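You operate a simulated robot arm through the tools that you are given. There is no shell and no other tool. Be economical: measure what you need, move in short steps, check, and stop when the job is done.

You run a simulated robot arm. Do the job below in one go: nothing can be reset, and whatever is moved stays where it is left.

TASK
Put two of the dark blue relays from the top of the blue bench on the top of the black bench. Put the small carton that says "filters" from the top of the blue bench on top of the belts box and the small carton marked "handles" on the top of cell one. Fetch the cream block labelled "T" from the top of the blue bench and set it on the top of the blue pallet. Fetch the long bolt from the top of the blue bench and stand it on the top of the black bench. Fetch the blue foam slab and set it on the top of the grey bench. The order is free. Set down upright: small carton, long bolt.

Only the result counts: the job must be done as asked and must still hold three seconds after the hand-in. Knocking over, shifting, dropping, spilling or breaking anything else fails it.

THE ROBOT
A 6-joint arm with a fingered hand on a trunk, on a base that drives. Base frame: it is fixed to the floor where the robot stands at the start and does not move with it; the origin is under the middle of the robot, x ahead of it, y to its left, z up. Lengths are in m, angles in rad, forces in N, time in s.
With the tool pointing down near the work surface it reaches from about 0.34 to 0.76 m from the robot's upright axis, wherever it stands. Its first joint turns from -2.897 to 2.897 rad. Places, roughly: belts box [1.75, -0.25, 0.75]; blue foam slab (24x9x6 cm) [-1.7, -3.8, 1.6]; cream block [1.5, -0.75, 0.75]; dark blue relay (4x4x4 cm) [0.5, -0.3, 0.8]; long bolt (3x3x6 cm) [1.5, -0.3, 0.8]; small carton [1, -0.25, 0.75]; top of cell one [2.9, -4.2, 0.8]; top of the black bench [-1.8, -1.3, 0.8]; top of the blue pallet [5.4, 1.1, 0.1]; top of the grey bench [1.1, -6.8, 0.8]. Payload 4 kg.
The TCP is the grasp point between the finger pads, 0.026 m short of the fingertips. In the tool frame z runs along the fingers and y along their closing line. The gripper opens to 0.148 m. The gripper's body begins 0.073 m behind the TCP. The gripper is a hand of 3 fingers: y runs from the thumb to the fingers, the wrist lies at [0, 0, -0.239] in the tool frame, and closing takes about 1.5 s.
Orientation is that of the tool frame in the base frame, as a unit quaternion [x, y, z, w]. With the fingers straight down and closing along the base's y, the tool's x points along the base's -x, its y along +y and its z along -z.

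THE INTERFACE
- The arm moves only by the tool jog_arm. Its argument "motion" is text: rows parted by semicolons, each of 6 numbers parted by spaces: the shift along the base's x, y, z in m, then the turn, a rotation vector about the base's x, y, z in rad. In form: tx ty tz ax ay az; .... A call has 1 to 20 rows; each row shifts and turns the commanded pose from where the row before left it. "claw" is the gripper command, from -1 (shut) to 1 (fully open), values between in proportion, set as the call begins (left out, the last holds). Each row takes 0.2 s and may step no farther than 0.05 m and 0.15 rad from the row before; otherwise, or with a gripper value out of range, the whole call is refused. Where a pose cannot be reached the arm comes as near as it can. A force on the tool above 40 N (or 10 N above the force at the start of the call, whichever is more), or a blocked arm, ends the call early, and 0.2 s more pass. Each finger travels about 0.153 m/s and halts on what it meets, pressing with about 32 N; the grip force reading is that of the motor and also rises with nothing between the fingers. The clock runs only during rows and for 0.2 s after the last one: add rows that do not move to give the fingers time. It gives the time, the measured TCP pose, the force on the tool (base axes), the opening and the grip force at its end, in the units of the frame above (readings bear some noise), with the torque about the TCP (base axes, N m) and any sound that the robot's microphone picked up.
- Cameras (640 x 400 px; columns grow to the right, rows downward): "scene" is now at [0.0152, 0.1148, 1.4591]; the picture's right is [-0.53, -0.85, 0.00], its down [-0.48, 0.30, -0.83] and it looks along [0.70, -0.43, -0.56] (base axes); focal length 264 px, centre (320, 200). "wrist" rides on the gripper at [0.068, -0.039, -0.09] in the tool frame; the picture's right is [0.50, 0.87, 0.00], its down [-0.66, 0.38, -0.65] and it looks along [-0.57, 0.33, 0.76] (tool axes); focal length 222 px, centre (320, 200).
- get_image(camera): a new picture of that camera. The clock stands still meanwhile.
- move_column(by): slides the trunk up (or, below 0, down) by that many m; the arm and the scene camera ride with it, the base frame stays. It gives what a move gives, with no picture.
- roll_base(legs): drives the robot by 1 to 6 legs, each [ahead, left, turn to the left] in m, m and rad, along the robot's own axes; the way and the turn of a leg run together, so that a leg with both is an arc; at most 1.5 m and 3.142 rad a leg. The arm and the cameras ride along, it lands a little off, and it stops where it bumps. It gives what a move gives.
- move_fingers(finger1, finger2, thumb_bend): sets how far each is bent, from 0 (flat) to 1 (curled in); at 0.3 the hand is open as for a grip, at 0.7 the pads meet at the TCP. One left out holds its place. A second passes; each finger stops where it meets its share of the squeeze, and holds until it gets a number again. A gripper value or a shape takes the hand back. It gives what a move gives, with no picture; readings hold the bend of each and the force on the fingers (four entries, about 0 where the hand has none), thumb and palm.
- preshape(shape): the hand has 3 fingers and takes this shape, open, in about a second: jaw (thumb against the fingers, like two jaws); tri (thumb and two fingers); tip (a fingertip pinch); poke (one finger out to press); point (the index stretched); flat (the hand flat); cup (the hand cupped); fist (a fist). The gripper value then closes the fingers along that shape, each until it touches; the sizes above hold for jaw. It gives what a move gives, with no picture.
- turn_head(pan, tilt): turns the head with the scene camera to pan (to the left, within 2.705 rad either way) and tilt (down, from -0.506 to 1.204), counted from straight ahead of the robot. It gives what a move gives.
- measure_at(camera, pixels): there is no depth. For up to 12 entries [column, row, z] of the newest picture of that camera ("zoom" is the newest enlarged one), the place [x, y] in the base frame at which the ray of that pixel passes the height z, good to about 0.002 m. The clock stands still meanwhile.
- close_up(camera, box): a new picture of the part [left, top, right, bottom] of that camera's present view, enlarged. The clock stands still meanwhile.
- sign_off(): hands the job in; it is judged then, once.

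Work in short steps. Measure before you move; look again where a grasp or a placing could have gone wrong, and mend it. You have 138 turns and 170 pictures in all, those below and enlarged ones among them. Open the gripper and draw the arm clear of the work before you hand the job in, unless the task says otherwise.

The tools are called after ">>>" as name(argument=value, ...) on one line, values as JSON. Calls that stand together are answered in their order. jog_arm: Moves the arm, as the interface text tells. Its arguments: {"type":"object","properties":{"motion":{"type":"string"},"claw":{"type":"number"}},"required":["motion"]} The other tools are called the same way: move_column (by) slides the trunk up or down; preshape (shape) gives the hand a shape; move_fingers (finger1, finger2, thumb_bend) moves the fingers one by one; roll_base (legs) drives the base; turn_head (pan, tilt) turns the head that bears the scene camera; get_image (camera) takes a picture; measure_at (camera, pixels) gives the place at which the rays of pixels pass given heights; close_up (camera, box) takes an enlarged picture of a part of a camera's view; sign_off () hands the job in.

At the start:

```text
time: 0.0
tool_pos: [0.37, -0.3225, 1.0846]
ee_rot: [0.0, 1.0, 0.0, 0.0]
force: [-0.7, -0.1, 0.7]
moment: [0.03, -0.02, 0.05]
width: 0.1479
gripper_force: 0.0
shape: jaw
bend: [0.3, 0.3, 0.3]
finger forces: [0.0, 0.0, 0.0, 0.0, 0.0, 0.0]
trunk travel left (down, up): [-0.4, 0.19]
robot x, y, heading: [-0.0005, -0.0021, 0.003]
head pan, tilt: [-0.553, 0.6]
```

scene: 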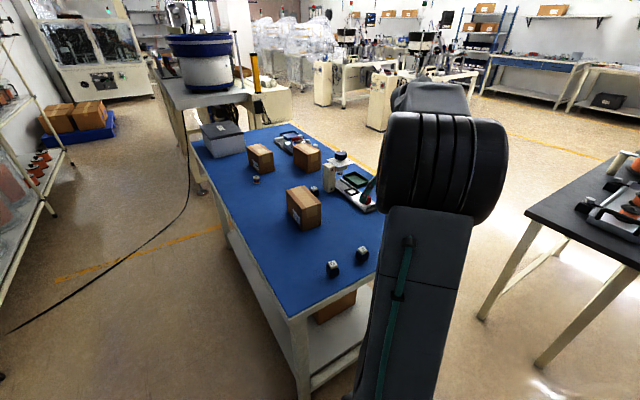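
wrist: 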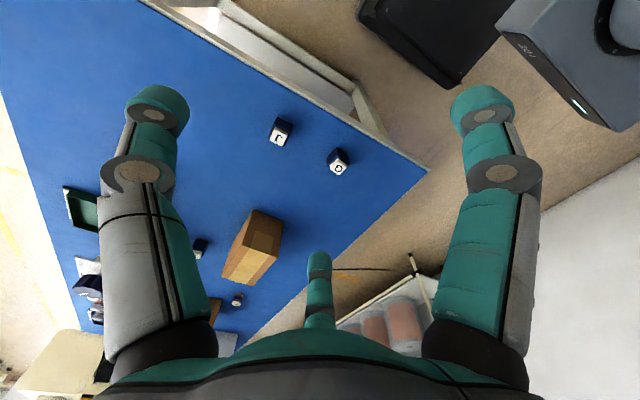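

The scene picture shows the blue bench with cartons near (305,205), (260,157), (307,157) and relays near (333,268), (362,254). I zoom in to identify them.

>>> close_up(camera="scene", box=[180, 110, 400, 290])

>>> close_up(camera="wrist", box=[180, 90, 400, 310])

```text
2.22 times, centred on (290, 200) of scene
```

zoom: 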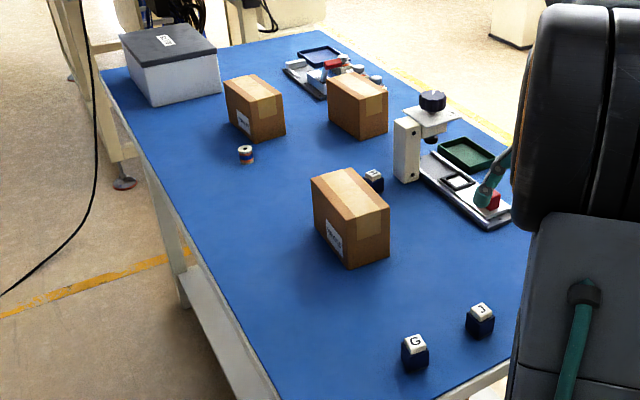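

```text
1.82 times, centred on (290, 200) of wrist
```

zoom: 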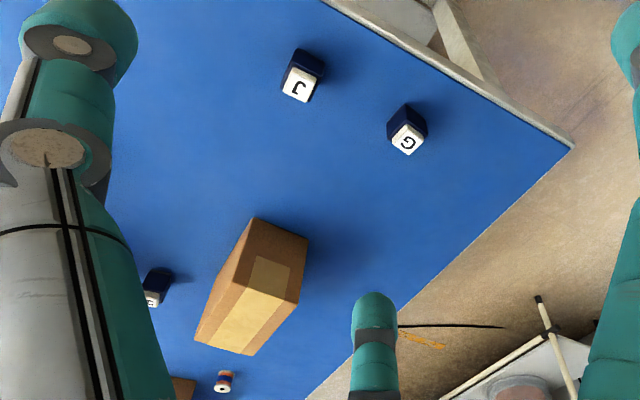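

Dark-blue cubes with letters G, J (and one hidden behind the front carton), three cartons, a grey-white box with a label, and a small spool. I measure their rough places and take closer pictures of labels.

>>> measure_at(camera="scene", pixels=[[333, 275, 0.75], [362, 260, 0.75], [303, 228, 0.75], [262, 171, 0.75], [307, 170, 0.75], [257, 182, 0.75], [227, 155, 0.75], [314, 193, 0.75], [297, 315, 0.75], [192, 142, 0.75]])

>>> close_up(camera="scene", box=[190, 115, 290, 190])

>>> close_up(camera="scene", box=[270, 120, 390, 240])

```text
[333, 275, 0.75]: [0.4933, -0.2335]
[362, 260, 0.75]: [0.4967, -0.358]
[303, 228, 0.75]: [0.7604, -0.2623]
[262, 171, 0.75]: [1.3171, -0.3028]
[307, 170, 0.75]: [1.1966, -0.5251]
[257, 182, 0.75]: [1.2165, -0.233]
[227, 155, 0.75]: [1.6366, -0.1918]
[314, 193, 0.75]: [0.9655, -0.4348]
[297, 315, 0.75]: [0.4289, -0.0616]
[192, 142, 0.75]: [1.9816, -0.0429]
```

```text
5.33 times, centred on (240, 152) of scene
```

zoom: 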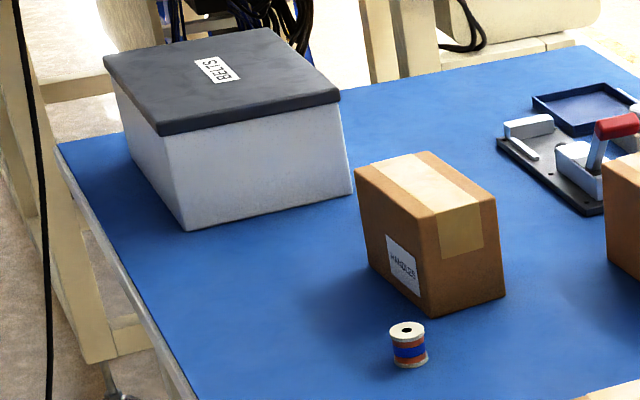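

```text
3.33 times, centred on (330, 180) of scene
```

zoom: 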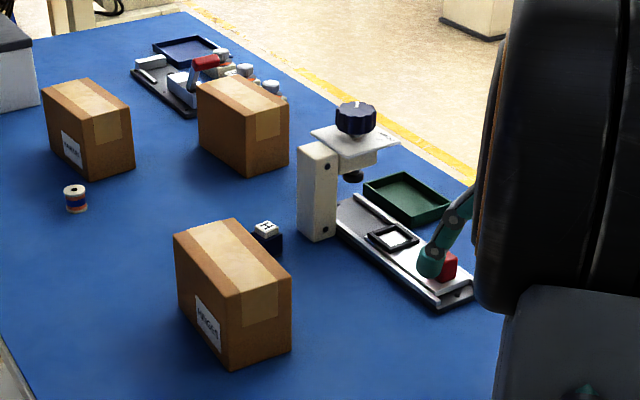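

"HANDLES" is the carton at about (1.32,-0.30); the front one is something else and the third label is hidden. I look around to plan the driving.

>>> turn_head(pan=0.6, tilt=0.5)

>>> get_image(camera="scene")

>>> turn_head(pan=-1.5, tilt=0.4)

>>> get_image(camera="scene")

>>> turn_head(pan=-2.5, tilt=0.4)

>>> get_image(camera="scene")

```text
time: 1.4
tool_pos: [0.37, -0.3216, 1.0846]
ee_rot: [-0.001, 1.0, -0.001, 0.0]
force: [-0.7, 0.0, 1.2]
moment: [0.04, 0.01, -0.01]
width: 0.1479
gripper_force: 0.1
shape: jaw
bend: [0.3, 0.3, 0.3]
finger forces: [0.0, 0.0, 0.0, 0.1, 0.0, 0.1]
trunk travel left (down, up): [-0.4, 0.19]
robot x, y, heading: [-0.0022, 0.0018, -0.0]
head pan, tilt: [0.6, 0.499]
```

```text
163 pictures are left
```

scene: 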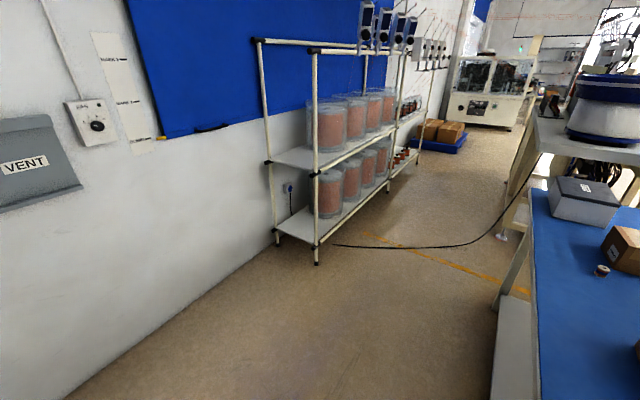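

```text
time: 3.4
tool_pos: [0.3688, -0.3225, 1.0844]
ee_rot: [0.0, 1.0, 0.0, 0.0]
force: [0.1, 0.5, 0.6]
moment: [0.01, -0.01, 0.03]
width: 0.1479
gripper_force: 0.1
shape: jaw
bend: [0.3, 0.3, 0.3]
finger forces: [0.1, 0.1, 0.0, 0.1, 0.1, 0.0]
trunk travel left (down, up): [-0.4, 0.19]
robot x, y, heading: [0.0038, 0.0011, 0.002]
head pan, tilt: [-1.499, 0.4]
```

```text
162 pictures are left
```

scene: 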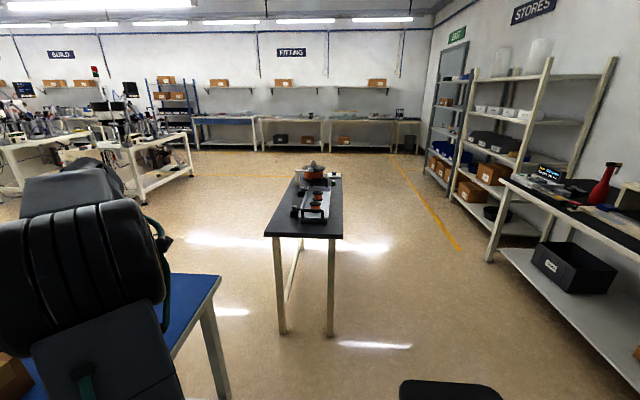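

```text
time: 4.6
tool_pos: [0.3696, -0.3213, 1.0841]
ee_rot: [0.001, 1.0, 0.0, 0.0]
force: [0.0, 0.3, 0.0]
moment: [0.02, 0.0, 0.0]
width: 0.1479
gripper_force: 0.0
shape: jaw
bend: [0.3, 0.3, 0.3]
finger forces: [0.0, 0.1, 0.0, 0.0, 0.1, 0.1]
trunk travel left (down, up): [-0.4, 0.19]
robot x, y, heading: [-0.0004, 0.0017, 0.002]
head pan, tilt: [-2.499, 0.4]
```

```text
161 pictures are left
```

scene: 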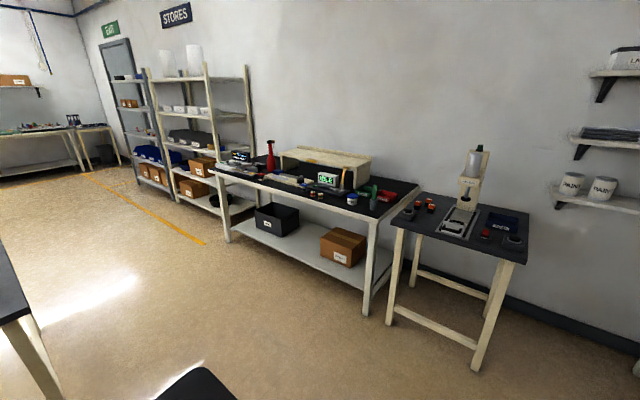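

The wall bench with the meter (310,190) is probably the black bench; I measure it and the neighbours.

>>> measure_at(camera="scene", pixels=[[215, 166, 0.8], [382, 216, 0.8], [420, 187, 0.8], [310, 190, 0.8], [395, 225, 0.8], [525, 260, 0.8], [365, 315, 0.0], [228, 240, 0.0], [475, 370, 0.0], [330, 158, 0.8], [205, 243, 0.0], [30, 312, 0.8]])

>>> close_up(camera="scene", box=[200, 130, 430, 240])

>>> close_up(camera="scene", box=[100, 40, 260, 200])

```text
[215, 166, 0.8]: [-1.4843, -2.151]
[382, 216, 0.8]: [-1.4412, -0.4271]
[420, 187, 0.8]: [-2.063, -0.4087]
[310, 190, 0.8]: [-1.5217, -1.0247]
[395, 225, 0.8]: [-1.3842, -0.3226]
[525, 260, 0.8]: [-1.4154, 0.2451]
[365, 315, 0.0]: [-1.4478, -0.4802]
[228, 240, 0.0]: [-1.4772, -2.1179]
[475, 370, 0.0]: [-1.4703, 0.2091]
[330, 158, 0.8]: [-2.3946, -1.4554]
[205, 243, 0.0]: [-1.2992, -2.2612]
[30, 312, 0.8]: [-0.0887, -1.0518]
```

```text
2.78 times, centred on (315, 185) of scene
```

zoom: 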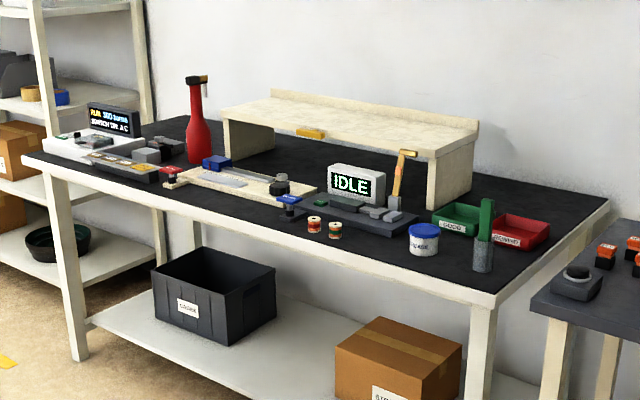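

```text
2.50 times, centred on (180, 120) of scene
```

zoom: 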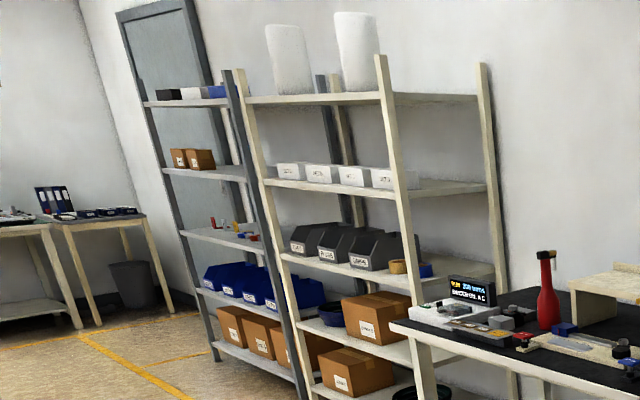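

The black bench spans about x −2.06..−1.44, y −2.15..−0.43. Start with the two nearest relays; I point the head at them and triangulate.

>>> turn_head(pan=-0.55, tilt=0.9)

>>> close_up(camera="scene", box=[280, 80, 440, 200])

>>> get_image(camera="wrist")

>>> measure_at(camera="wrist", pixels=[[278, 138, 0.75], [278, 138, 0.8], [338, 165, 0.75], [338, 165, 0.8]])

```text
time: 6.5
tool_pos: [0.3693, -0.322, 1.0837]
ee_rot: [0.0, 1.0, 0.0, 0.0]
force: [0.5, -0.3, 0.3]
moment: [-0.02, 0.04, 0.0]
width: 0.1482
gripper_force: 0.0
shape: jaw
bend: [0.3, 0.3, 0.3]
finger forces: [0.0, 0.1, 0.0, 0.0, 0.1, 0.1]
trunk travel left (down, up): [-0.4, 0.19]
robot x, y, heading: [-0.002, 0.0029, -0.0]
head pan, tilt: [-0.55, 0.901]
```

```text
3.33 times, centred on (360, 140) of scene
```

zoom: 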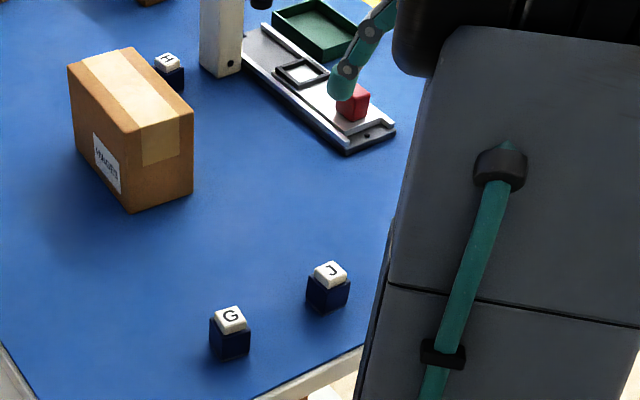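

```text
157 pictures are left
```

wrist: 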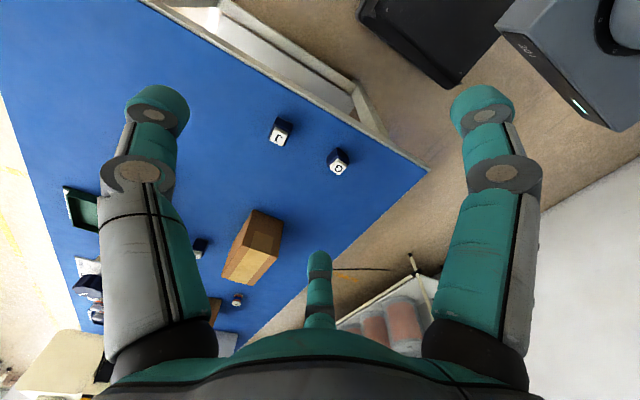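

```text
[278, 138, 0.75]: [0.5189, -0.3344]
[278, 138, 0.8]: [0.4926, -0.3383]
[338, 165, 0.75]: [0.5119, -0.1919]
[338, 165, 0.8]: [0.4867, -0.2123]
```

Measure the same tops from the scene zoom: J top (330,273), G top (231,319).

>>> measure_at(camera="zoom", pixels=[[330, 273, 0.75], [330, 273, 0.8], [231, 319, 0.75], [231, 319, 0.8], [326, 312, 0.75], [231, 359, 0.75]])

```text
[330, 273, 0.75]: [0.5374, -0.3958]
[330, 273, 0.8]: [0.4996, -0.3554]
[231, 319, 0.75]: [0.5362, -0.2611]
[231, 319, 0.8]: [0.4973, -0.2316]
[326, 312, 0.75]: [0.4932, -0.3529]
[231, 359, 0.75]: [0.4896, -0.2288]
```

Tops are at z≈0.82 (bench ≈0.78): J ≈(0.483,-0.340), G ≈(0.480,-0.220). I move above J and look at its orientation.

>>> jog_arm(motion="0.0285 -0.0045 -0.03 0 0 0; 0.0285 -0.0045 -0.03 0 0 0; 0.0285 -0.0045 -0.03 0 0 0; 0.0285 -0.0045 -0.03 0 0 0; 0 0 0 0 0 0", claw=0.3)

>>> get_image(camera="wrist")

```text
time: 7.7
tool_pos: [0.483, -0.3392, 0.9638]
ee_rot: [0.0, 1.0, -0.001, 0.0]
force: [-0.1, 1.2, 0.3]
moment: [0.01, 0.03, 0.02]
width: 0.0966
gripper_force: 0.0
shape: jaw
bend: [0.3, 0.3, 0.7]
finger forces: [0.0, 0.0, 0.0, 0.0, 0.0, 0.0]
trunk travel left (down, up): [-0.4, 0.19]
robot x, y, heading: [-0.0006, -0.003, 0.001]
head pan, tilt: [-0.55, 0.901]
```

```text
156 pictures are left
```

wrist: 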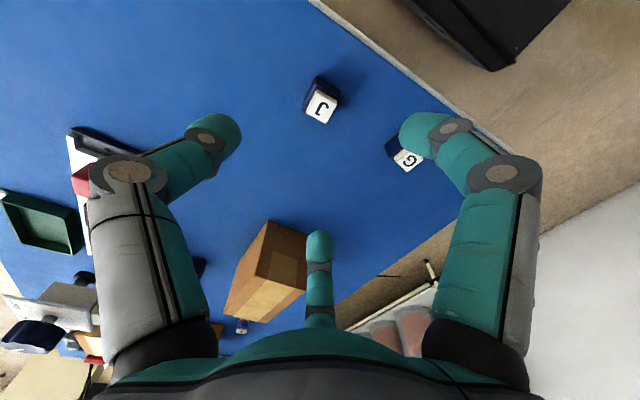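

J's top (321,107) sits right below the TCP. I zoom in to measure its rotation.

>>> close_up(camera="wrist", box=[280, 60, 440, 180])

```text
3.33 times, centred on (360, 120) of wrist
```

zoom: 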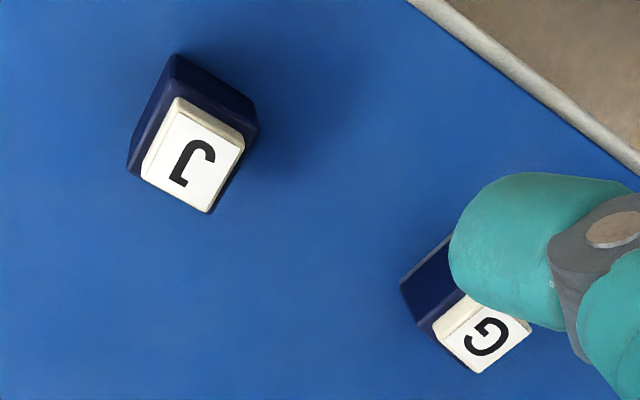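

>>> measure_at(camera="zoom", pixels=[[177, 97, 0.82], [245, 138, 0.82], [208, 213, 0.82], [142, 175, 0.82], [527, 325, 0.82], [480, 373, 0.82], [434, 328, 0.82]])

```text
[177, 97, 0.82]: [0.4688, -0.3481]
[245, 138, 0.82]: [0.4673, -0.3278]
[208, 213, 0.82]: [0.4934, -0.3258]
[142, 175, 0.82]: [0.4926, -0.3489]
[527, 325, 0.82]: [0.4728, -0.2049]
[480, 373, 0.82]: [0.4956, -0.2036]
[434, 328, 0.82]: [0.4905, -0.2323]
```

J is nearly axis-aligned, centre (0.481,-0.338). I descend to TCP z≈0.812 and close.

>>> jog_arm(motion="-0.002 0.001 -0.04 0 0 0; 0 0 -0.04 0 0 0; 0 0 -0.04 0 0 0; 0 0 -0.02 0 0 0; 0 0 -0.011 0 0 0; 0 0 0 0 0 0", claw=0.3)

>>> jog_arm(motion="0 0 0 0 0 0; 0 0 0 0 0 0; 0 0 0 0 0 0; 0 0 0 0 0 0; 0 0 0 0 0 0; 0 0 0 0 0 0; 0 0 0 0 0 0", claw=-1)

>>> get_image(camera="wrist")

```text
time: 9.1
tool_pos: [0.4814, -0.3403, 0.8133]
ee_rot: [0.001, 1.0, 0.0, 0.0]
force: [0.8, -0.5, -1.0]
moment: [0.03, 0.01, 0.0]
width: 0.0964
gripper_force: 0.1
shape: jaw
bend: [0.3, 0.3, 0.7]
finger forces: [0.0, 0.0, 0.0, 0.0, 0.0, 0.0]
trunk travel left (down, up): [-0.4, 0.19]
robot x, y, heading: [-0.0025, -0.0012, -0.002]
head pan, tilt: [-0.55, 0.901]
```

```text
time: 10.7
tool_pos: [0.4807, -0.3417, 0.8132]
ee_rot: [0.0, 1.0, 0.001, 0.0]
force: [-0.2, 0.9, 0.6]
moment: [0.02, 0.02, -0.02]
width: 0.0278
gripper_force: 31.8
shape: jaw
bend: [0.76, 0.76, 0.7]
finger forces: [25.1, 25.5, 0.0, 0.1, 27.8, 0.0]
trunk travel left (down, up): [-0.4, 0.19]
robot x, y, heading: [0.0025, -0.001, -0.003]
head pan, tilt: [-0.55, 0.901]
```

```text
154 pictures are left
```

wrist: 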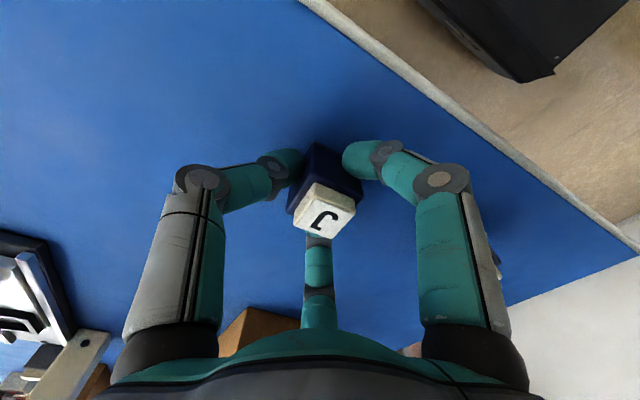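

J is gripped (finger forces ≈25 N). I lift and retract, then back off, turn round and drive toward the black bench.

>>> jog_arm(motion="0 0 0.04 0 0 0; 0 0 0.05 0 0 0; 0 0 0.05 0 0 0; -0.04 0.02 0.05 0 0 0; -0.04 0.03 0.05 0 0 0; -0.04 0.03 0.02 0 0 0; 0 0 0 0 0 0", claw=-1)

>>> get_image(camera="wrist")

>>> roll_base(legs=[[-0.5, 0, 0], [0, 0, 3.14], [0.2, 0.9, 0]])

>>> turn_head(pan=0, tilt=0.6)

>>> get_image(camera="scene")

```text
refused: row 4 steps farther than a row can; nothing moved
```

```text
153 pictures are left
```

wrist: 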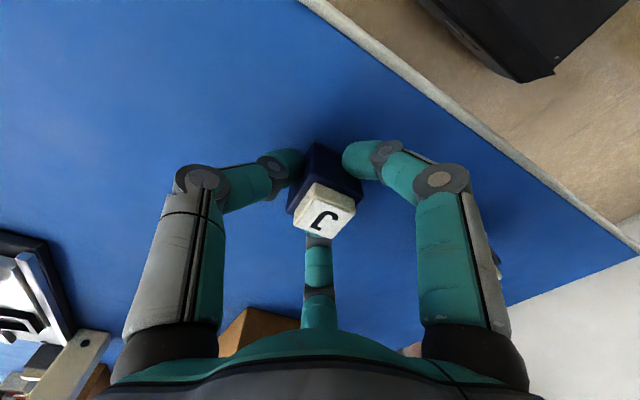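

```text
time: 25.4
tool_pos: [-1.2107, -0.5229, 0.8144]
ee_rot: [1.0, -0.014, 0.0, 0.0]
force: [0.5, -0.3, -1.0]
moment: [0.01, -0.04, 0.0]
width: 0.0274
gripper_force: 32.2
shape: jaw
bend: [0.76, 0.76, 0.7]
finger forces: [24.5, 25.5, 0.1, 0.1, 27.7, 0.1]
trunk travel left (down, up): [-0.4, 0.19]
robot x, y, heading: [-0.7404, -0.8773, 3.113]
head pan, tilt: [-0.55, 0.901]
```

```text
time: 26.3
tool_pos: [-1.211, -0.5231, 0.8137]
ee_rot: [1.0, -0.015, 0.0, 0.0]
force: [0.3, 0.4, -0.2]
moment: [0.0, 0.0, -0.01]
width: 0.0275
gripper_force: 32.0
shape: jaw
bend: [0.76, 0.76, 0.7]
finger forces: [24.6, 25.6, 0.0, 0.0, 27.7, 0.1]
trunk travel left (down, up): [-0.4, 0.19]
robot x, y, heading: [-0.7398, -0.8763, 3.118]
head pan, tilt: [0.0, 0.6]
```

```text
152 pictures are left
```

scene: 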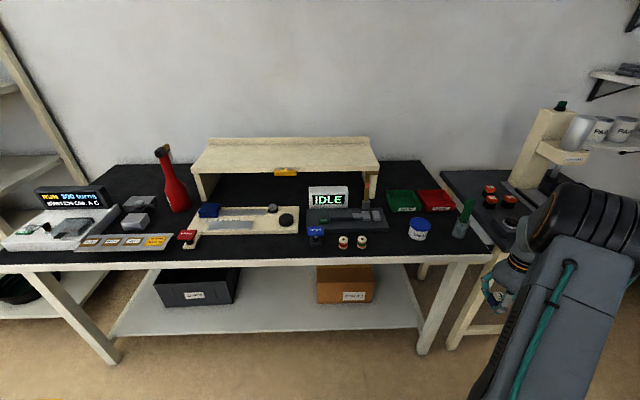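

The lift was refused (step over the limit) but the relay stayed gripped while dragged off the bench; I'll keep calls separate. Now the front strip of the black bench around (255,246) and (388,243) is free; I raise the arm and measure.

>>> jog_arm(motion="0 0 0.045 0 0 0; 0 0 0.045 0 0 0; 0 0 0.045 0 0 0; 0 0 0.045 0 0 0; 0 0 0.045 0 0 0; 0 0 0 0 0 0", claw=-1)

>>> measure_at(camera="scene", pixels=[[258, 238, 0.8], [258, 258, 0.8], [380, 245, 0.8], [400, 235, 0.8], [440, 205, 0.8], [115, 184, 0.8], [342, 246, 0.8], [316, 244, 0.8], [190, 246, 0.8], [461, 236, 0.8], [295, 232, 0.8], [419, 240, 0.8]])

>>> close_up(camera="scene", box=[170, 170, 490, 270])

>>> get_image(camera="wrist")

```text
time: 27.7
tool_pos: [-1.2127, -0.5229, 1.038]
ee_rot: [1.0, -0.015, 0.0, 0.0]
force: [0.5, -0.1, -0.9]
moment: [0.01, -0.01, 0.0]
width: 0.0274
gripper_force: 31.7
shape: jaw
bend: [0.76, 0.76, 0.7]
finger forces: [24.7, 25.6, 0.0, 0.0, 27.1, 0.1]
trunk travel left (down, up): [-0.4, 0.19]
robot x, y, heading: [-0.7383, -0.8786, 3.113]
head pan, tilt: [0.0, 0.6]
```

```text
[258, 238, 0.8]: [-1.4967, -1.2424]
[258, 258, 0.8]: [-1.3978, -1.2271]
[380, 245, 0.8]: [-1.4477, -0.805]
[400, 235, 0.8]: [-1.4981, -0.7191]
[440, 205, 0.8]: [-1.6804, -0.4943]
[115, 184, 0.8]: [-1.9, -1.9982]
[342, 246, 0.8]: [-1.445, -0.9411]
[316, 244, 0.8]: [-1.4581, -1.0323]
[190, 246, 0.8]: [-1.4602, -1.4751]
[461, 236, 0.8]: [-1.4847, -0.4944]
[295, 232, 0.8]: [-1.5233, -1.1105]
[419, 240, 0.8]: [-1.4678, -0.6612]
```

```text
2.00 times, centred on (330, 220) of scene
```

zoom: 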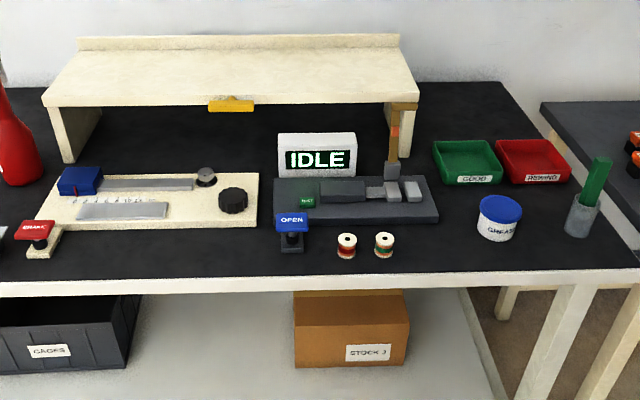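

```text
150 pictures are left
```

wrist: 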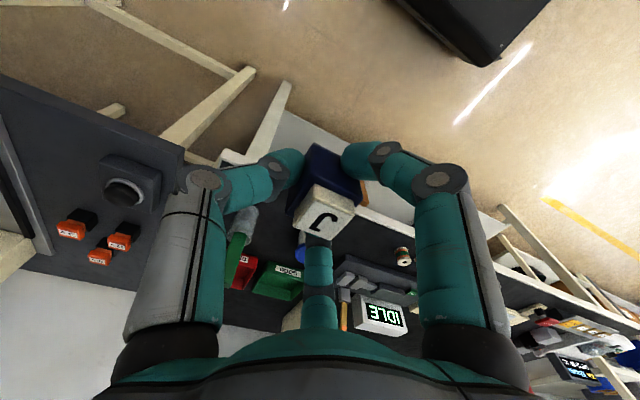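

Spots at x≈-1.455 between the red knob (y≈-1.475) and the blue knob (y≈-1.03) are free for relays and bolt. I drive a little closer.

>>> roll_base(legs=[[0.12, 0.25, 0]])

>>> get_image(camera="scene")

>>> measure_at(camera="scene", pixels=[[320, 260, 0.8], [320, 280, 0.8], [320, 300, 0.8], [320, 300, 0.78]])

```text
time: 29.7
tool_pos: [-1.3395, -0.7638, 1.0363]
ee_rot: [1.0, -0.017, 0.0, -0.001]
force: [-0.1, 0.6, 0.5]
moment: [0.01, -0.01, -0.01]
width: 0.0272
gripper_force: 31.8
shape: jaw
bend: [0.76, 0.76, 0.7]
finger forces: [24.5, 25.5, 0.0, 0.0, 27.1, 0.1]
trunk travel left (down, up): [-0.4, 0.19]
robot x, y, heading: [-0.8694, -1.1242, 3.108]
head pan, tilt: [0.0, 0.6]
```

```text
149 pictures are left
```

scene: 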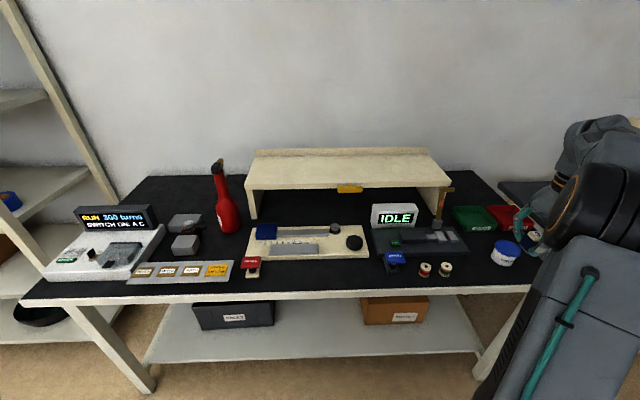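

```text
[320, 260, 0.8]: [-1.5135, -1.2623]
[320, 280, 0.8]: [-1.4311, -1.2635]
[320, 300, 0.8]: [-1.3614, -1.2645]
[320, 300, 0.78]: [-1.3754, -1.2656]
```

Strip free between row 260 and row 293 at column 320 (x −1.51..−1.39). I carry the relay above (-1.455,-1.15).

>>> jog_arm(motion="-0.0128 -0.043 0 0 0 0; -0.0128 -0.043 0 0 0 0; -0.0128 -0.043 0 0 0 0; -0.0128 -0.043 0 0 0 0; -0.0128 -0.043 0 0 0 0; -0.0128 -0.043 0 0 0 0; -0.0128 -0.043 0 0 0 0; -0.0128 -0.043 0 0 0 0; -0.0128 -0.043 0 0 0 0; 0 0 -0.04 0 0 0; 0 0 -0.04 0 0 0; 0 0 -0.04 0 0 0; 0 0 -0.04 0 0 0; 0 0 0 0 0 0", claw=-1)

>>> get_image(camera="scene")

>>> get_image(camera="wrist")

```text
time: 32.7
tool_pos: [-1.4545, -1.1522, 0.8762]
ee_rot: [1.0, -0.017, 0.001, 0.0]
force: [0.3, 0.4, -0.6]
moment: [0.0, 0.0, 0.02]
width: 0.0269
gripper_force: 31.7
shape: jaw
bend: [0.76, 0.76, 0.69]
finger forces: [24.6, 25.6, 0.0, 0.0, 26.6, 0.0]
trunk travel left (down, up): [-0.4, 0.19]
robot x, y, heading: [-0.8683, -1.1197, 3.107]
head pan, tilt: [0.0, 0.6]
```

```text
148 pictures are left
```

scene: 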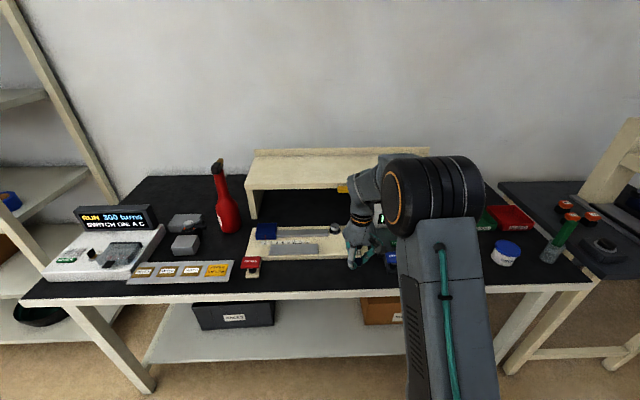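

```text
147 pictures are left
```

wrist: 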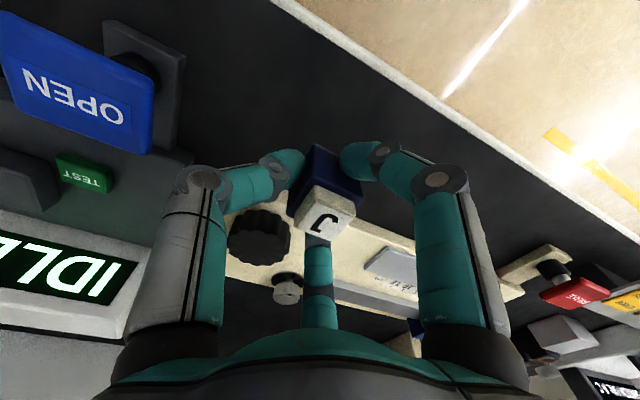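

The spot under the relay at (320,134) is clear black surface. I descend gently watching the force.

>>> jog_arm(motion="0 0 -0.02 0 0 0; 0 0 -0.015 0 0 0; 0 0 -0.01 0 0 0; 0 0 -0.006 0 0 0; 0 0 -0.004 0 0 0; 0 0 0 0 0 0", claw=-1)

```text
time: 33.9
tool_pos: [-1.4537, -1.1499, 0.8287]
ee_rot: [1.0, -0.019, -0.007, 0.0]
force: [6.1, 0.9, 25.0]
moment: [-0.04, -0.13, 0.0]
width: 0.0289
gripper_force: 32.1
shape: jaw
bend: [0.77, 0.77, 0.72]
finger forces: [31.0, 29.2, 0.0, 0.0, 33.2, 0.0]
trunk travel left (down, up): [-0.4, 0.19]
robot x, y, heading: [-0.8695, -1.1212, 3.107]
head pan, tilt: [0.0, 0.6]
stopped in row 5: the force on the tool passed its limit at 46 N (the readings are from after the stop); the commanded pose is now the measured one
```

Contact made (bench ≈0.80). Raise a hair, open, then look.

>>> jog_arm(motion="0 0 0.002 0 0 0; 0 0 0 0 0 0", claw=-1)

>>> jog_arm(motion="0 0 0 0 0 0; 0 0 0 0 0 0; 0 0 0 0 0 0; 0 0 0 0 0 0; 0 0 0.03 0 0 0; 0 0 0.04 0 0 0; 0 0 0.04 0 0 0; 0 0 0.04 0 0 0; 0 0 0.04 0 0 0; 0 0 0 0 0 0", claw=0.2)

>>> get_image(camera="wrist")

```text
time: 34.5
tool_pos: [-1.4545, -1.1493, 0.8306]
ee_rot: [1.0, -0.018, -0.005, -0.001]
force: [2.5, 3.3, 22.0]
moment: [-0.04, -0.06, 0.0]
width: 0.029
gripper_force: 32.0
shape: jaw
bend: [0.77, 0.77, 0.72]
finger forces: [29.6, 30.0, 0.0, 0.1, 33.7, 0.0]
trunk travel left (down, up): [-0.4, 0.19]
robot x, y, heading: [-0.8697, -1.1204, 3.104]
head pan, tilt: [0.0, 0.6]
```

```text
time: 36.7
tool_pos: [-1.4557, -1.15, 1.0181]
ee_rot: [1.0, -0.018, -0.004, 0.0]
force: [0.0, -0.5, -0.7]
moment: [-0.01, -0.01, 0.0]
width: 0.0883
gripper_force: 0.2
shape: jaw
bend: [0.32, 0.32, 0.7]
finger forces: [0.0, 0.0, 0.0, 0.0, 0.0, 0.0]
trunk travel left (down, up): [-0.4, 0.19]
robot x, y, heading: [-0.87, -1.1209, 3.103]
head pan, tilt: [0.0, 0.6]
```

```text
146 pictures are left
```

wrist: 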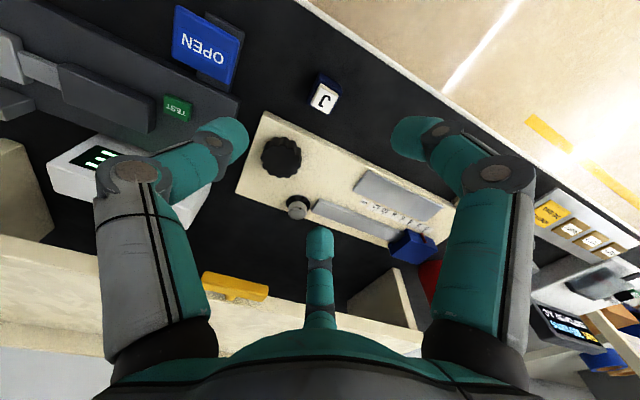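

J stands upright on the black bench. I go back for relay G.

>>> roll_base(legs=[[-0.3, 0, 0], [0, -1.0, 0], [0, 0, -3.105], [0.45, -0.1, 0]])

>>> get_image(camera="wrist")

>>> get_image(camera="scene")

```text
time: 53.2
tool_pos: [0.494, -0.1592, 1.0179]
ee_rot: [-0.001, 1.0, -0.001, 0.003]
force: [0.1, -0.2, 0.3]
moment: [0.04, -0.01, -0.03]
width: 0.0884
gripper_force: 0.1
shape: jaw
bend: [0.32, 0.32, 0.7]
finger forces: [0.1, 0.0, 0.0, 0.0, 0.0, 0.0]
trunk travel left (down, up): [-0.4, 0.19]
robot x, y, heading: [-0.0922, -0.21, 0.0]
head pan, tilt: [0.0, 0.6]
```

```text
145 pictures are left
```

wrist: 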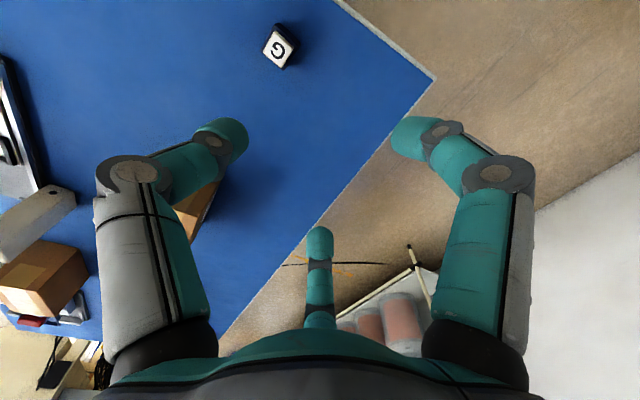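

```text
144 pictures are left
```

scene: 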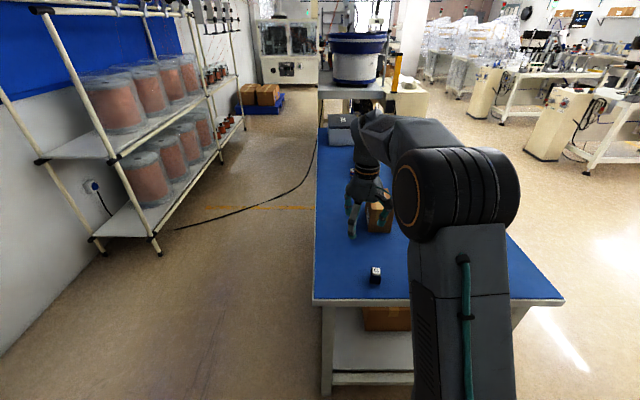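

G sits at wrist (280,46). I zoom and measure its corners.

>>> close_up(camera="wrist", box=[240, 0, 320, 80])

```text
5.00 times, centred on (280, 40) of wrist
```

zoom: 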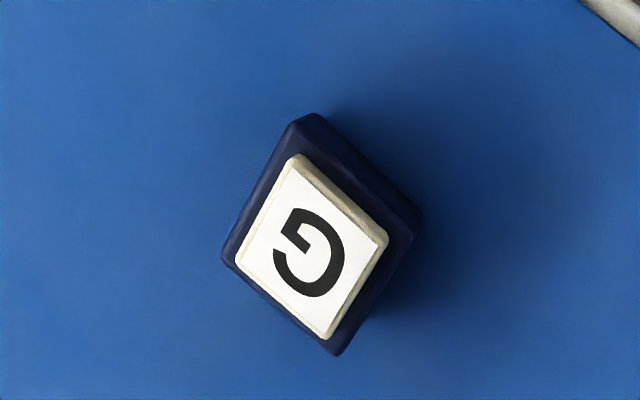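

>>> measure_at(camera="zoom", pixels=[[295, 155, 0.82], [388, 238, 0.82], [325, 337, 0.82], [236, 258, 0.82], [312, 246, 0.82]])

```text
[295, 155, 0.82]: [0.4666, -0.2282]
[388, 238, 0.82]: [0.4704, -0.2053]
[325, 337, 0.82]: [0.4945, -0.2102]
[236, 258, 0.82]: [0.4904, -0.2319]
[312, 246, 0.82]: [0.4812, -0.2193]
```

G is at (0.480,-0.219), turned about −0.17 rad. I align, descend and grip.

>>> jog_arm(motion="-0.007 -0.03 -0.02 0 0 -0.085; -0.007 -0.03 -0.02 0 0 -0.085; 0 0 -0.04 0 0 0; 0 0 -0.04 0 0 0; 0 0 -0.04 0 0 0; 0 0 -0.03 0 0 0; 0 0 -0.015 0 0 0; 0 0 0 0 0 0", claw=0.2)

>>> jog_arm(motion="0 0 0 0 0 0; 0 0 0 0 0 0; 0 0 0 0 0 0; 0 0 0 0 0 0; 0 0 0 0 0 0; 0 0 0 0 0 0; 0 0 0 0 0 0", claw=-1)

>>> jog_arm(motion="0 0 0.03 0 0 0; 0 0 0.04 0 0 0; 0 0 0.04 0 0 0; 0 0 0.04 0 0 0; 0 0 0.04 0 0 0; 0 0 0.02 0 0 0; 0 0 0 0 0 0", claw=-1)

>>> get_image(camera="wrist")

```text
time: 55.0
tool_pos: [0.4808, -0.2199, 0.8126]
ee_rot: [0.085, 0.996, -0.001, 0.004]
force: [0.1, 0.1, 0.9]
moment: [-0.01, -0.02, 0.01]
width: 0.0883
gripper_force: 0.0
shape: jaw
bend: [0.32, 0.32, 0.7]
finger forces: [0.0, 0.0, 0.1, 0.1, 0.1, 0.0]
trunk travel left (down, up): [-0.4, 0.19]
robot x, y, heading: [-0.0916, -0.2103, 0.006]
head pan, tilt: [0.0, 0.6]
```

```text
time: 56.6
tool_pos: [0.4803, -0.2193, 0.813]
ee_rot: [0.085, 0.996, -0.001, 0.003]
force: [0.7, -0.3, 0.7]
moment: [0.03, 0.01, 0.0]
width: 0.0286
gripper_force: 31.8
shape: jaw
bend: [0.76, 0.76, 0.7]
finger forces: [25.2, 25.2, 0.1, 0.0, 28.1, 0.0]
trunk travel left (down, up): [-0.4, 0.19]
robot x, y, heading: [-0.0909, -0.2106, 0.005]
head pan, tilt: [0.0, 0.6]
```

```text
time: 58.2
tool_pos: [0.4783, -0.2193, 1.0232]
ee_rot: [0.084, 0.996, 0.0, 0.003]
force: [0.5, 0.1, -0.3]
moment: [0.0, 0.01, -0.02]
width: 0.0282
gripper_force: 31.6
shape: jaw
bend: [0.76, 0.76, 0.7]
finger forces: [25.2, 25.3, 0.1, 0.1, 27.4, 0.1]
trunk travel left (down, up): [-0.4, 0.19]
robot x, y, heading: [-0.0903, -0.2089, 0.007]
head pan, tilt: [0.0, 0.6]
```

```text
142 pictures are left
```

wrist: 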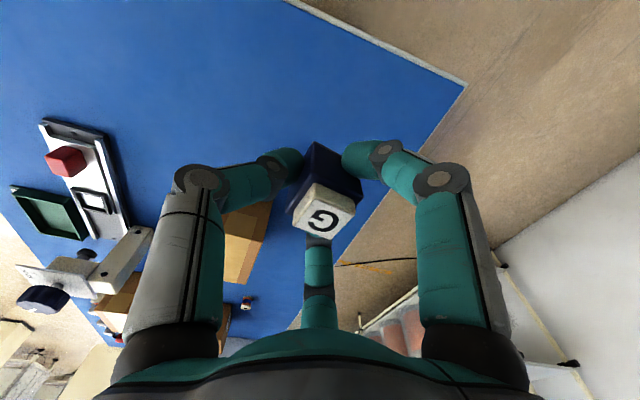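

Gripped. I drive back to the black bench.

>>> roll_base(legs=[[-0.48, 0, 0], [0, 0, 3.135], [0, 1.1, 0], [0.29, 0, 0]])

>>> get_image(camera="wrist")

>>> get_image(camera="scene")

```text
time: 75.3
tool_pos: [-1.4312, -1.3342, 1.0223]
ee_rot: [0.997, -0.073, -0.003, -0.001]
force: [-0.7, -0.7, -1.3]
moment: [-0.01, -0.02, 0.03]
width: 0.0279
gripper_force: 31.4
shape: jaw
bend: [0.76, 0.76, 0.7]
finger forces: [24.4, 25.3, 0.0, 0.1, 27.5, 0.0]
trunk travel left (down, up): [-0.4, 0.19]
robot x, y, heading: [-0.8616, -1.3308, -3.111]
head pan, tilt: [0.0, 0.6]
```

```text
141 pictures are left
```

wrist: 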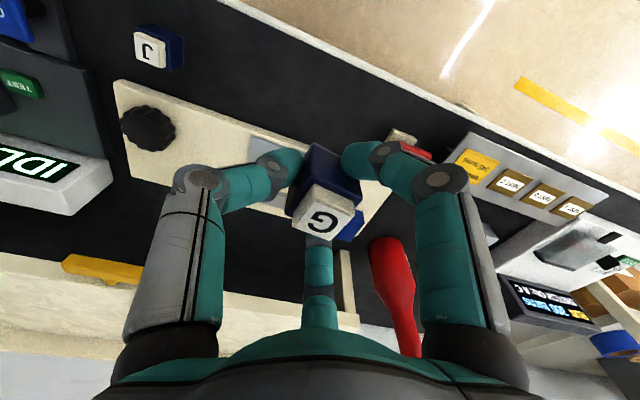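

```text
140 pictures are left
```

scene: 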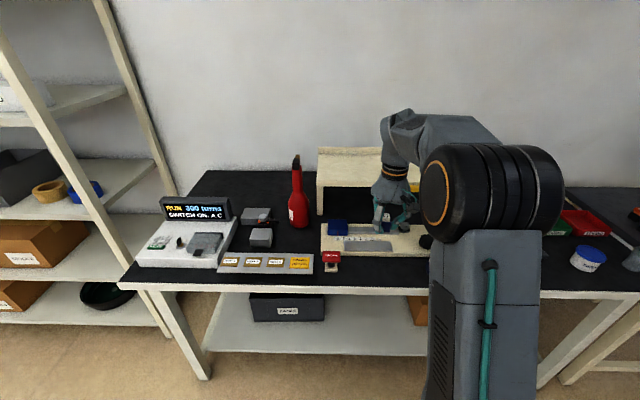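

I check where the red knob and J are.

>>> measure_at(camera="wrist", pixels=[[388, 135, 0.81], [405, 130, 0.81], [150, 45, 0.83], [145, 100, 0.81], [330, 95, 0.8], [300, 40, 0.8], [430, 150, 0.84], [420, 90, 0.8]])

```text
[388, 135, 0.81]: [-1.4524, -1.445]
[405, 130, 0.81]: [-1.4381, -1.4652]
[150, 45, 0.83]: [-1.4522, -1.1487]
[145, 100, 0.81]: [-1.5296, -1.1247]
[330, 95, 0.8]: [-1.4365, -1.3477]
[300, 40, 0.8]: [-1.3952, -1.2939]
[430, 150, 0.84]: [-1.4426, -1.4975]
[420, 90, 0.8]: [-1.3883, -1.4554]
```

Place G at (-1.45,-1.345), squared up.

>>> jog_arm(motion="-0.01 -0.006 -0.03 0 0 0.073; -0.01 -0.005 -0.03 0 0 0.073; 0 0 -0.04 0 0 0; 0 0 -0.04 0 0 0; 0 0 -0.03 0 0 0; 0 0 -0.015 0 0 0; 0 0 -0.003 0 0 0; 0 0 -0.002 0 0 0; 0 0 0 0 0 0", claw=-1)

```text
time: 77.3
tool_pos: [-1.4518, -1.3439, 0.8329]
ee_rot: [1.0, -0.001, -0.003, -0.001]
force: [-0.2, 0.3, -1.2]
moment: [0.0, -0.02, 0.0]
width: 0.0279
gripper_force: 32.6
shape: jaw
bend: [0.76, 0.76, 0.7]
finger forces: [24.6, 25.3, 0.1, 0.0, 26.8, 0.0]
trunk travel left (down, up): [-0.4, 0.19]
robot x, y, heading: [-0.8616, -1.3305, -3.119]
head pan, tilt: [0.0, 0.6]
```

>>> jog_arm(motion="0 0 -0.002 0 0 0; 0 0 0 0 0 0", claw=-1)

>>> jog_arm(motion="0 0 0 0 0 0; 0 0 0 0 0 0; 0 0 0 0 0 0; 0 0 0 0 0 0; 0 0 0.03 0 0 0; 0 0 0.04 0 0 0; 0 0 0.04 0 0 0; 0 0 0.04 0 0 0; 0 0 0.04 0 0 0; 0 0 0 0 0 0", claw=0.0)

>>> get_image(camera="wrist")

```text
time: 77.9
tool_pos: [-1.4511, -1.3462, 0.8306]
ee_rot: [1.0, -0.001, -0.004, 0.001]
force: [-1.1, 0.0, 7.8]
moment: [-0.06, 0.04, 0.0]
width: 0.0278
gripper_force: 32.5
shape: jaw
bend: [0.76, 0.76, 0.69]
finger forces: [25.6, 26.6, 0.0, 0.1, 28.2, 0.1]
trunk travel left (down, up): [-0.4, 0.19]
robot x, y, heading: [-0.8596, -1.3324, -3.116]
head pan, tilt: [0.0, 0.6]
```

```text
time: 80.1
tool_pos: [-1.4505, -1.3472, 1.0217]
ee_rot: [1.0, -0.001, -0.004, 0.0]
force: [1.6, -0.3, 0.1]
moment: [0.0, -0.01, 0.0]
width: 0.0736
gripper_force: 0.1
shape: jaw
bend: [0.36, 0.36, 0.7]
finger forces: [0.1, 0.0, 0.0, 0.0, 0.0, 0.0]
trunk travel left (down, up): [-0.4, 0.19]
robot x, y, heading: [-0.8631, -1.3316, -3.116]
head pan, tilt: [0.0, 0.6]
```

```text
139 pictures are left
```

wrist: 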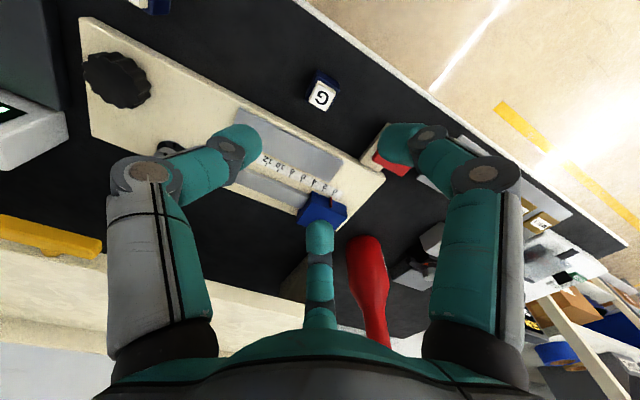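

G placed. Next the foam slab: I back off and drive to the stores shelf at y≈-3.8.

>>> roll_base(legs=[[-0.3, 0, 0], [0, 1.2, 0], [0, 0.9, 0]])

>>> turn_head(pan=0.3, tilt=0.1)

>>> get_image(camera="scene")

```text
time: 92.3
tool_pos: [-1.1143, -3.4621, 1.0208]
ee_rot: [1.0, -0.004, -0.004, -0.001]
force: [1.0, -0.1, -0.3]
moment: [0.01, 0.0, -0.02]
width: 0.0736
gripper_force: 0.2
shape: jaw
bend: [0.36, 0.36, 0.7]
finger forces: [0.0, 0.1, 0.1, 0.0, 0.0, 0.0]
trunk travel left (down, up): [-0.4, 0.19]
robot x, y, heading: [-0.5256, -3.4499, -3.126]
head pan, tilt: [0.0, 0.6]
```

```text
time: 93.3
tool_pos: [-1.1143, -3.4633, 1.0217]
ee_rot: [1.0, -0.004, -0.004, 0.0]
force: [-0.5, 0.9, -0.4]
moment: [-0.01, 0.02, -0.03]
width: 0.0738
gripper_force: 0.0
shape: jaw
bend: [0.36, 0.36, 0.7]
finger forces: [0.0, 0.0, 0.1, 0.0, 0.0, 0.0]
trunk travel left (down, up): [-0.4, 0.19]
robot x, y, heading: [-0.521, -3.4523, -3.121]
head pan, tilt: [0.3, 0.099]
```

```text
138 pictures are left
```

scene: 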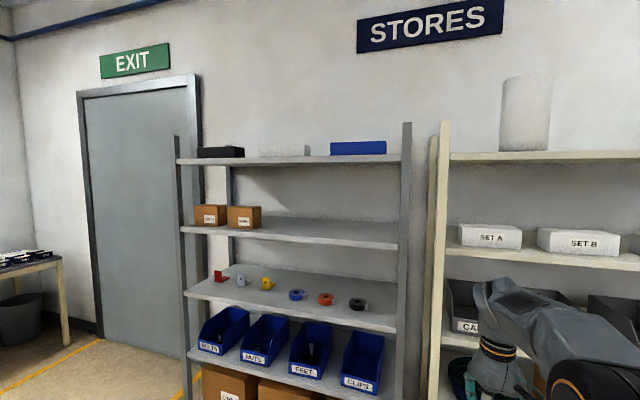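

The blue slab is on the top shelf at (358,148), long side along y. I raise the trunk fully and look again.

>>> move_column(by=0.19)

>>> close_up(camera="scene", box=[160, 120, 480, 320])

```text
time: 95.3
tool_pos: [-1.1143, -3.462, 1.2102]
ee_rot: [1.0, -0.004, -0.003, -0.001]
force: [1.1, 0.2, -0.1]
moment: [-0.01, 0.0, -0.01]
width: 0.0737
gripper_force: 0.1
shape: jaw
bend: [0.36, 0.36, 0.7]
finger forces: [0.0, 0.0, 0.0, 0.1, 0.2, 0.0]
trunk travel left (down, up): [-0.59, 0.0]
robot x, y, heading: [-0.5222, -3.4517, -3.127]
head pan, tilt: [0.3, 0.099]
```

```text
2.00 times, centred on (320, 220) of scene
```

zoom: 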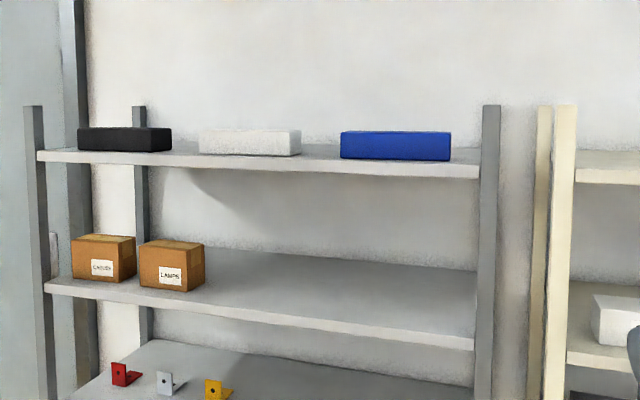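

Triangulating both heights gives shelf top ≈1.54, slab top ≈1.60. Measure corners.

>>> measure_at(camera="zoom", pixels=[[341, 158, 1.54], [450, 161, 1.54], [341, 134, 1.6], [450, 134, 1.6], [396, 130, 1.6], [300, 155, 1.54], [480, 178, 1.52], [485, 110, 1.65]])

```text
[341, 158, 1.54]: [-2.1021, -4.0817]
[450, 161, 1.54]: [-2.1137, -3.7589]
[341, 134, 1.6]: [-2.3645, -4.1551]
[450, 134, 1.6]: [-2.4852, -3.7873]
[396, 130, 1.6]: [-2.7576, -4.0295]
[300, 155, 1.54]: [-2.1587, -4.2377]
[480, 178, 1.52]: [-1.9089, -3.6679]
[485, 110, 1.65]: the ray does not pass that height
```

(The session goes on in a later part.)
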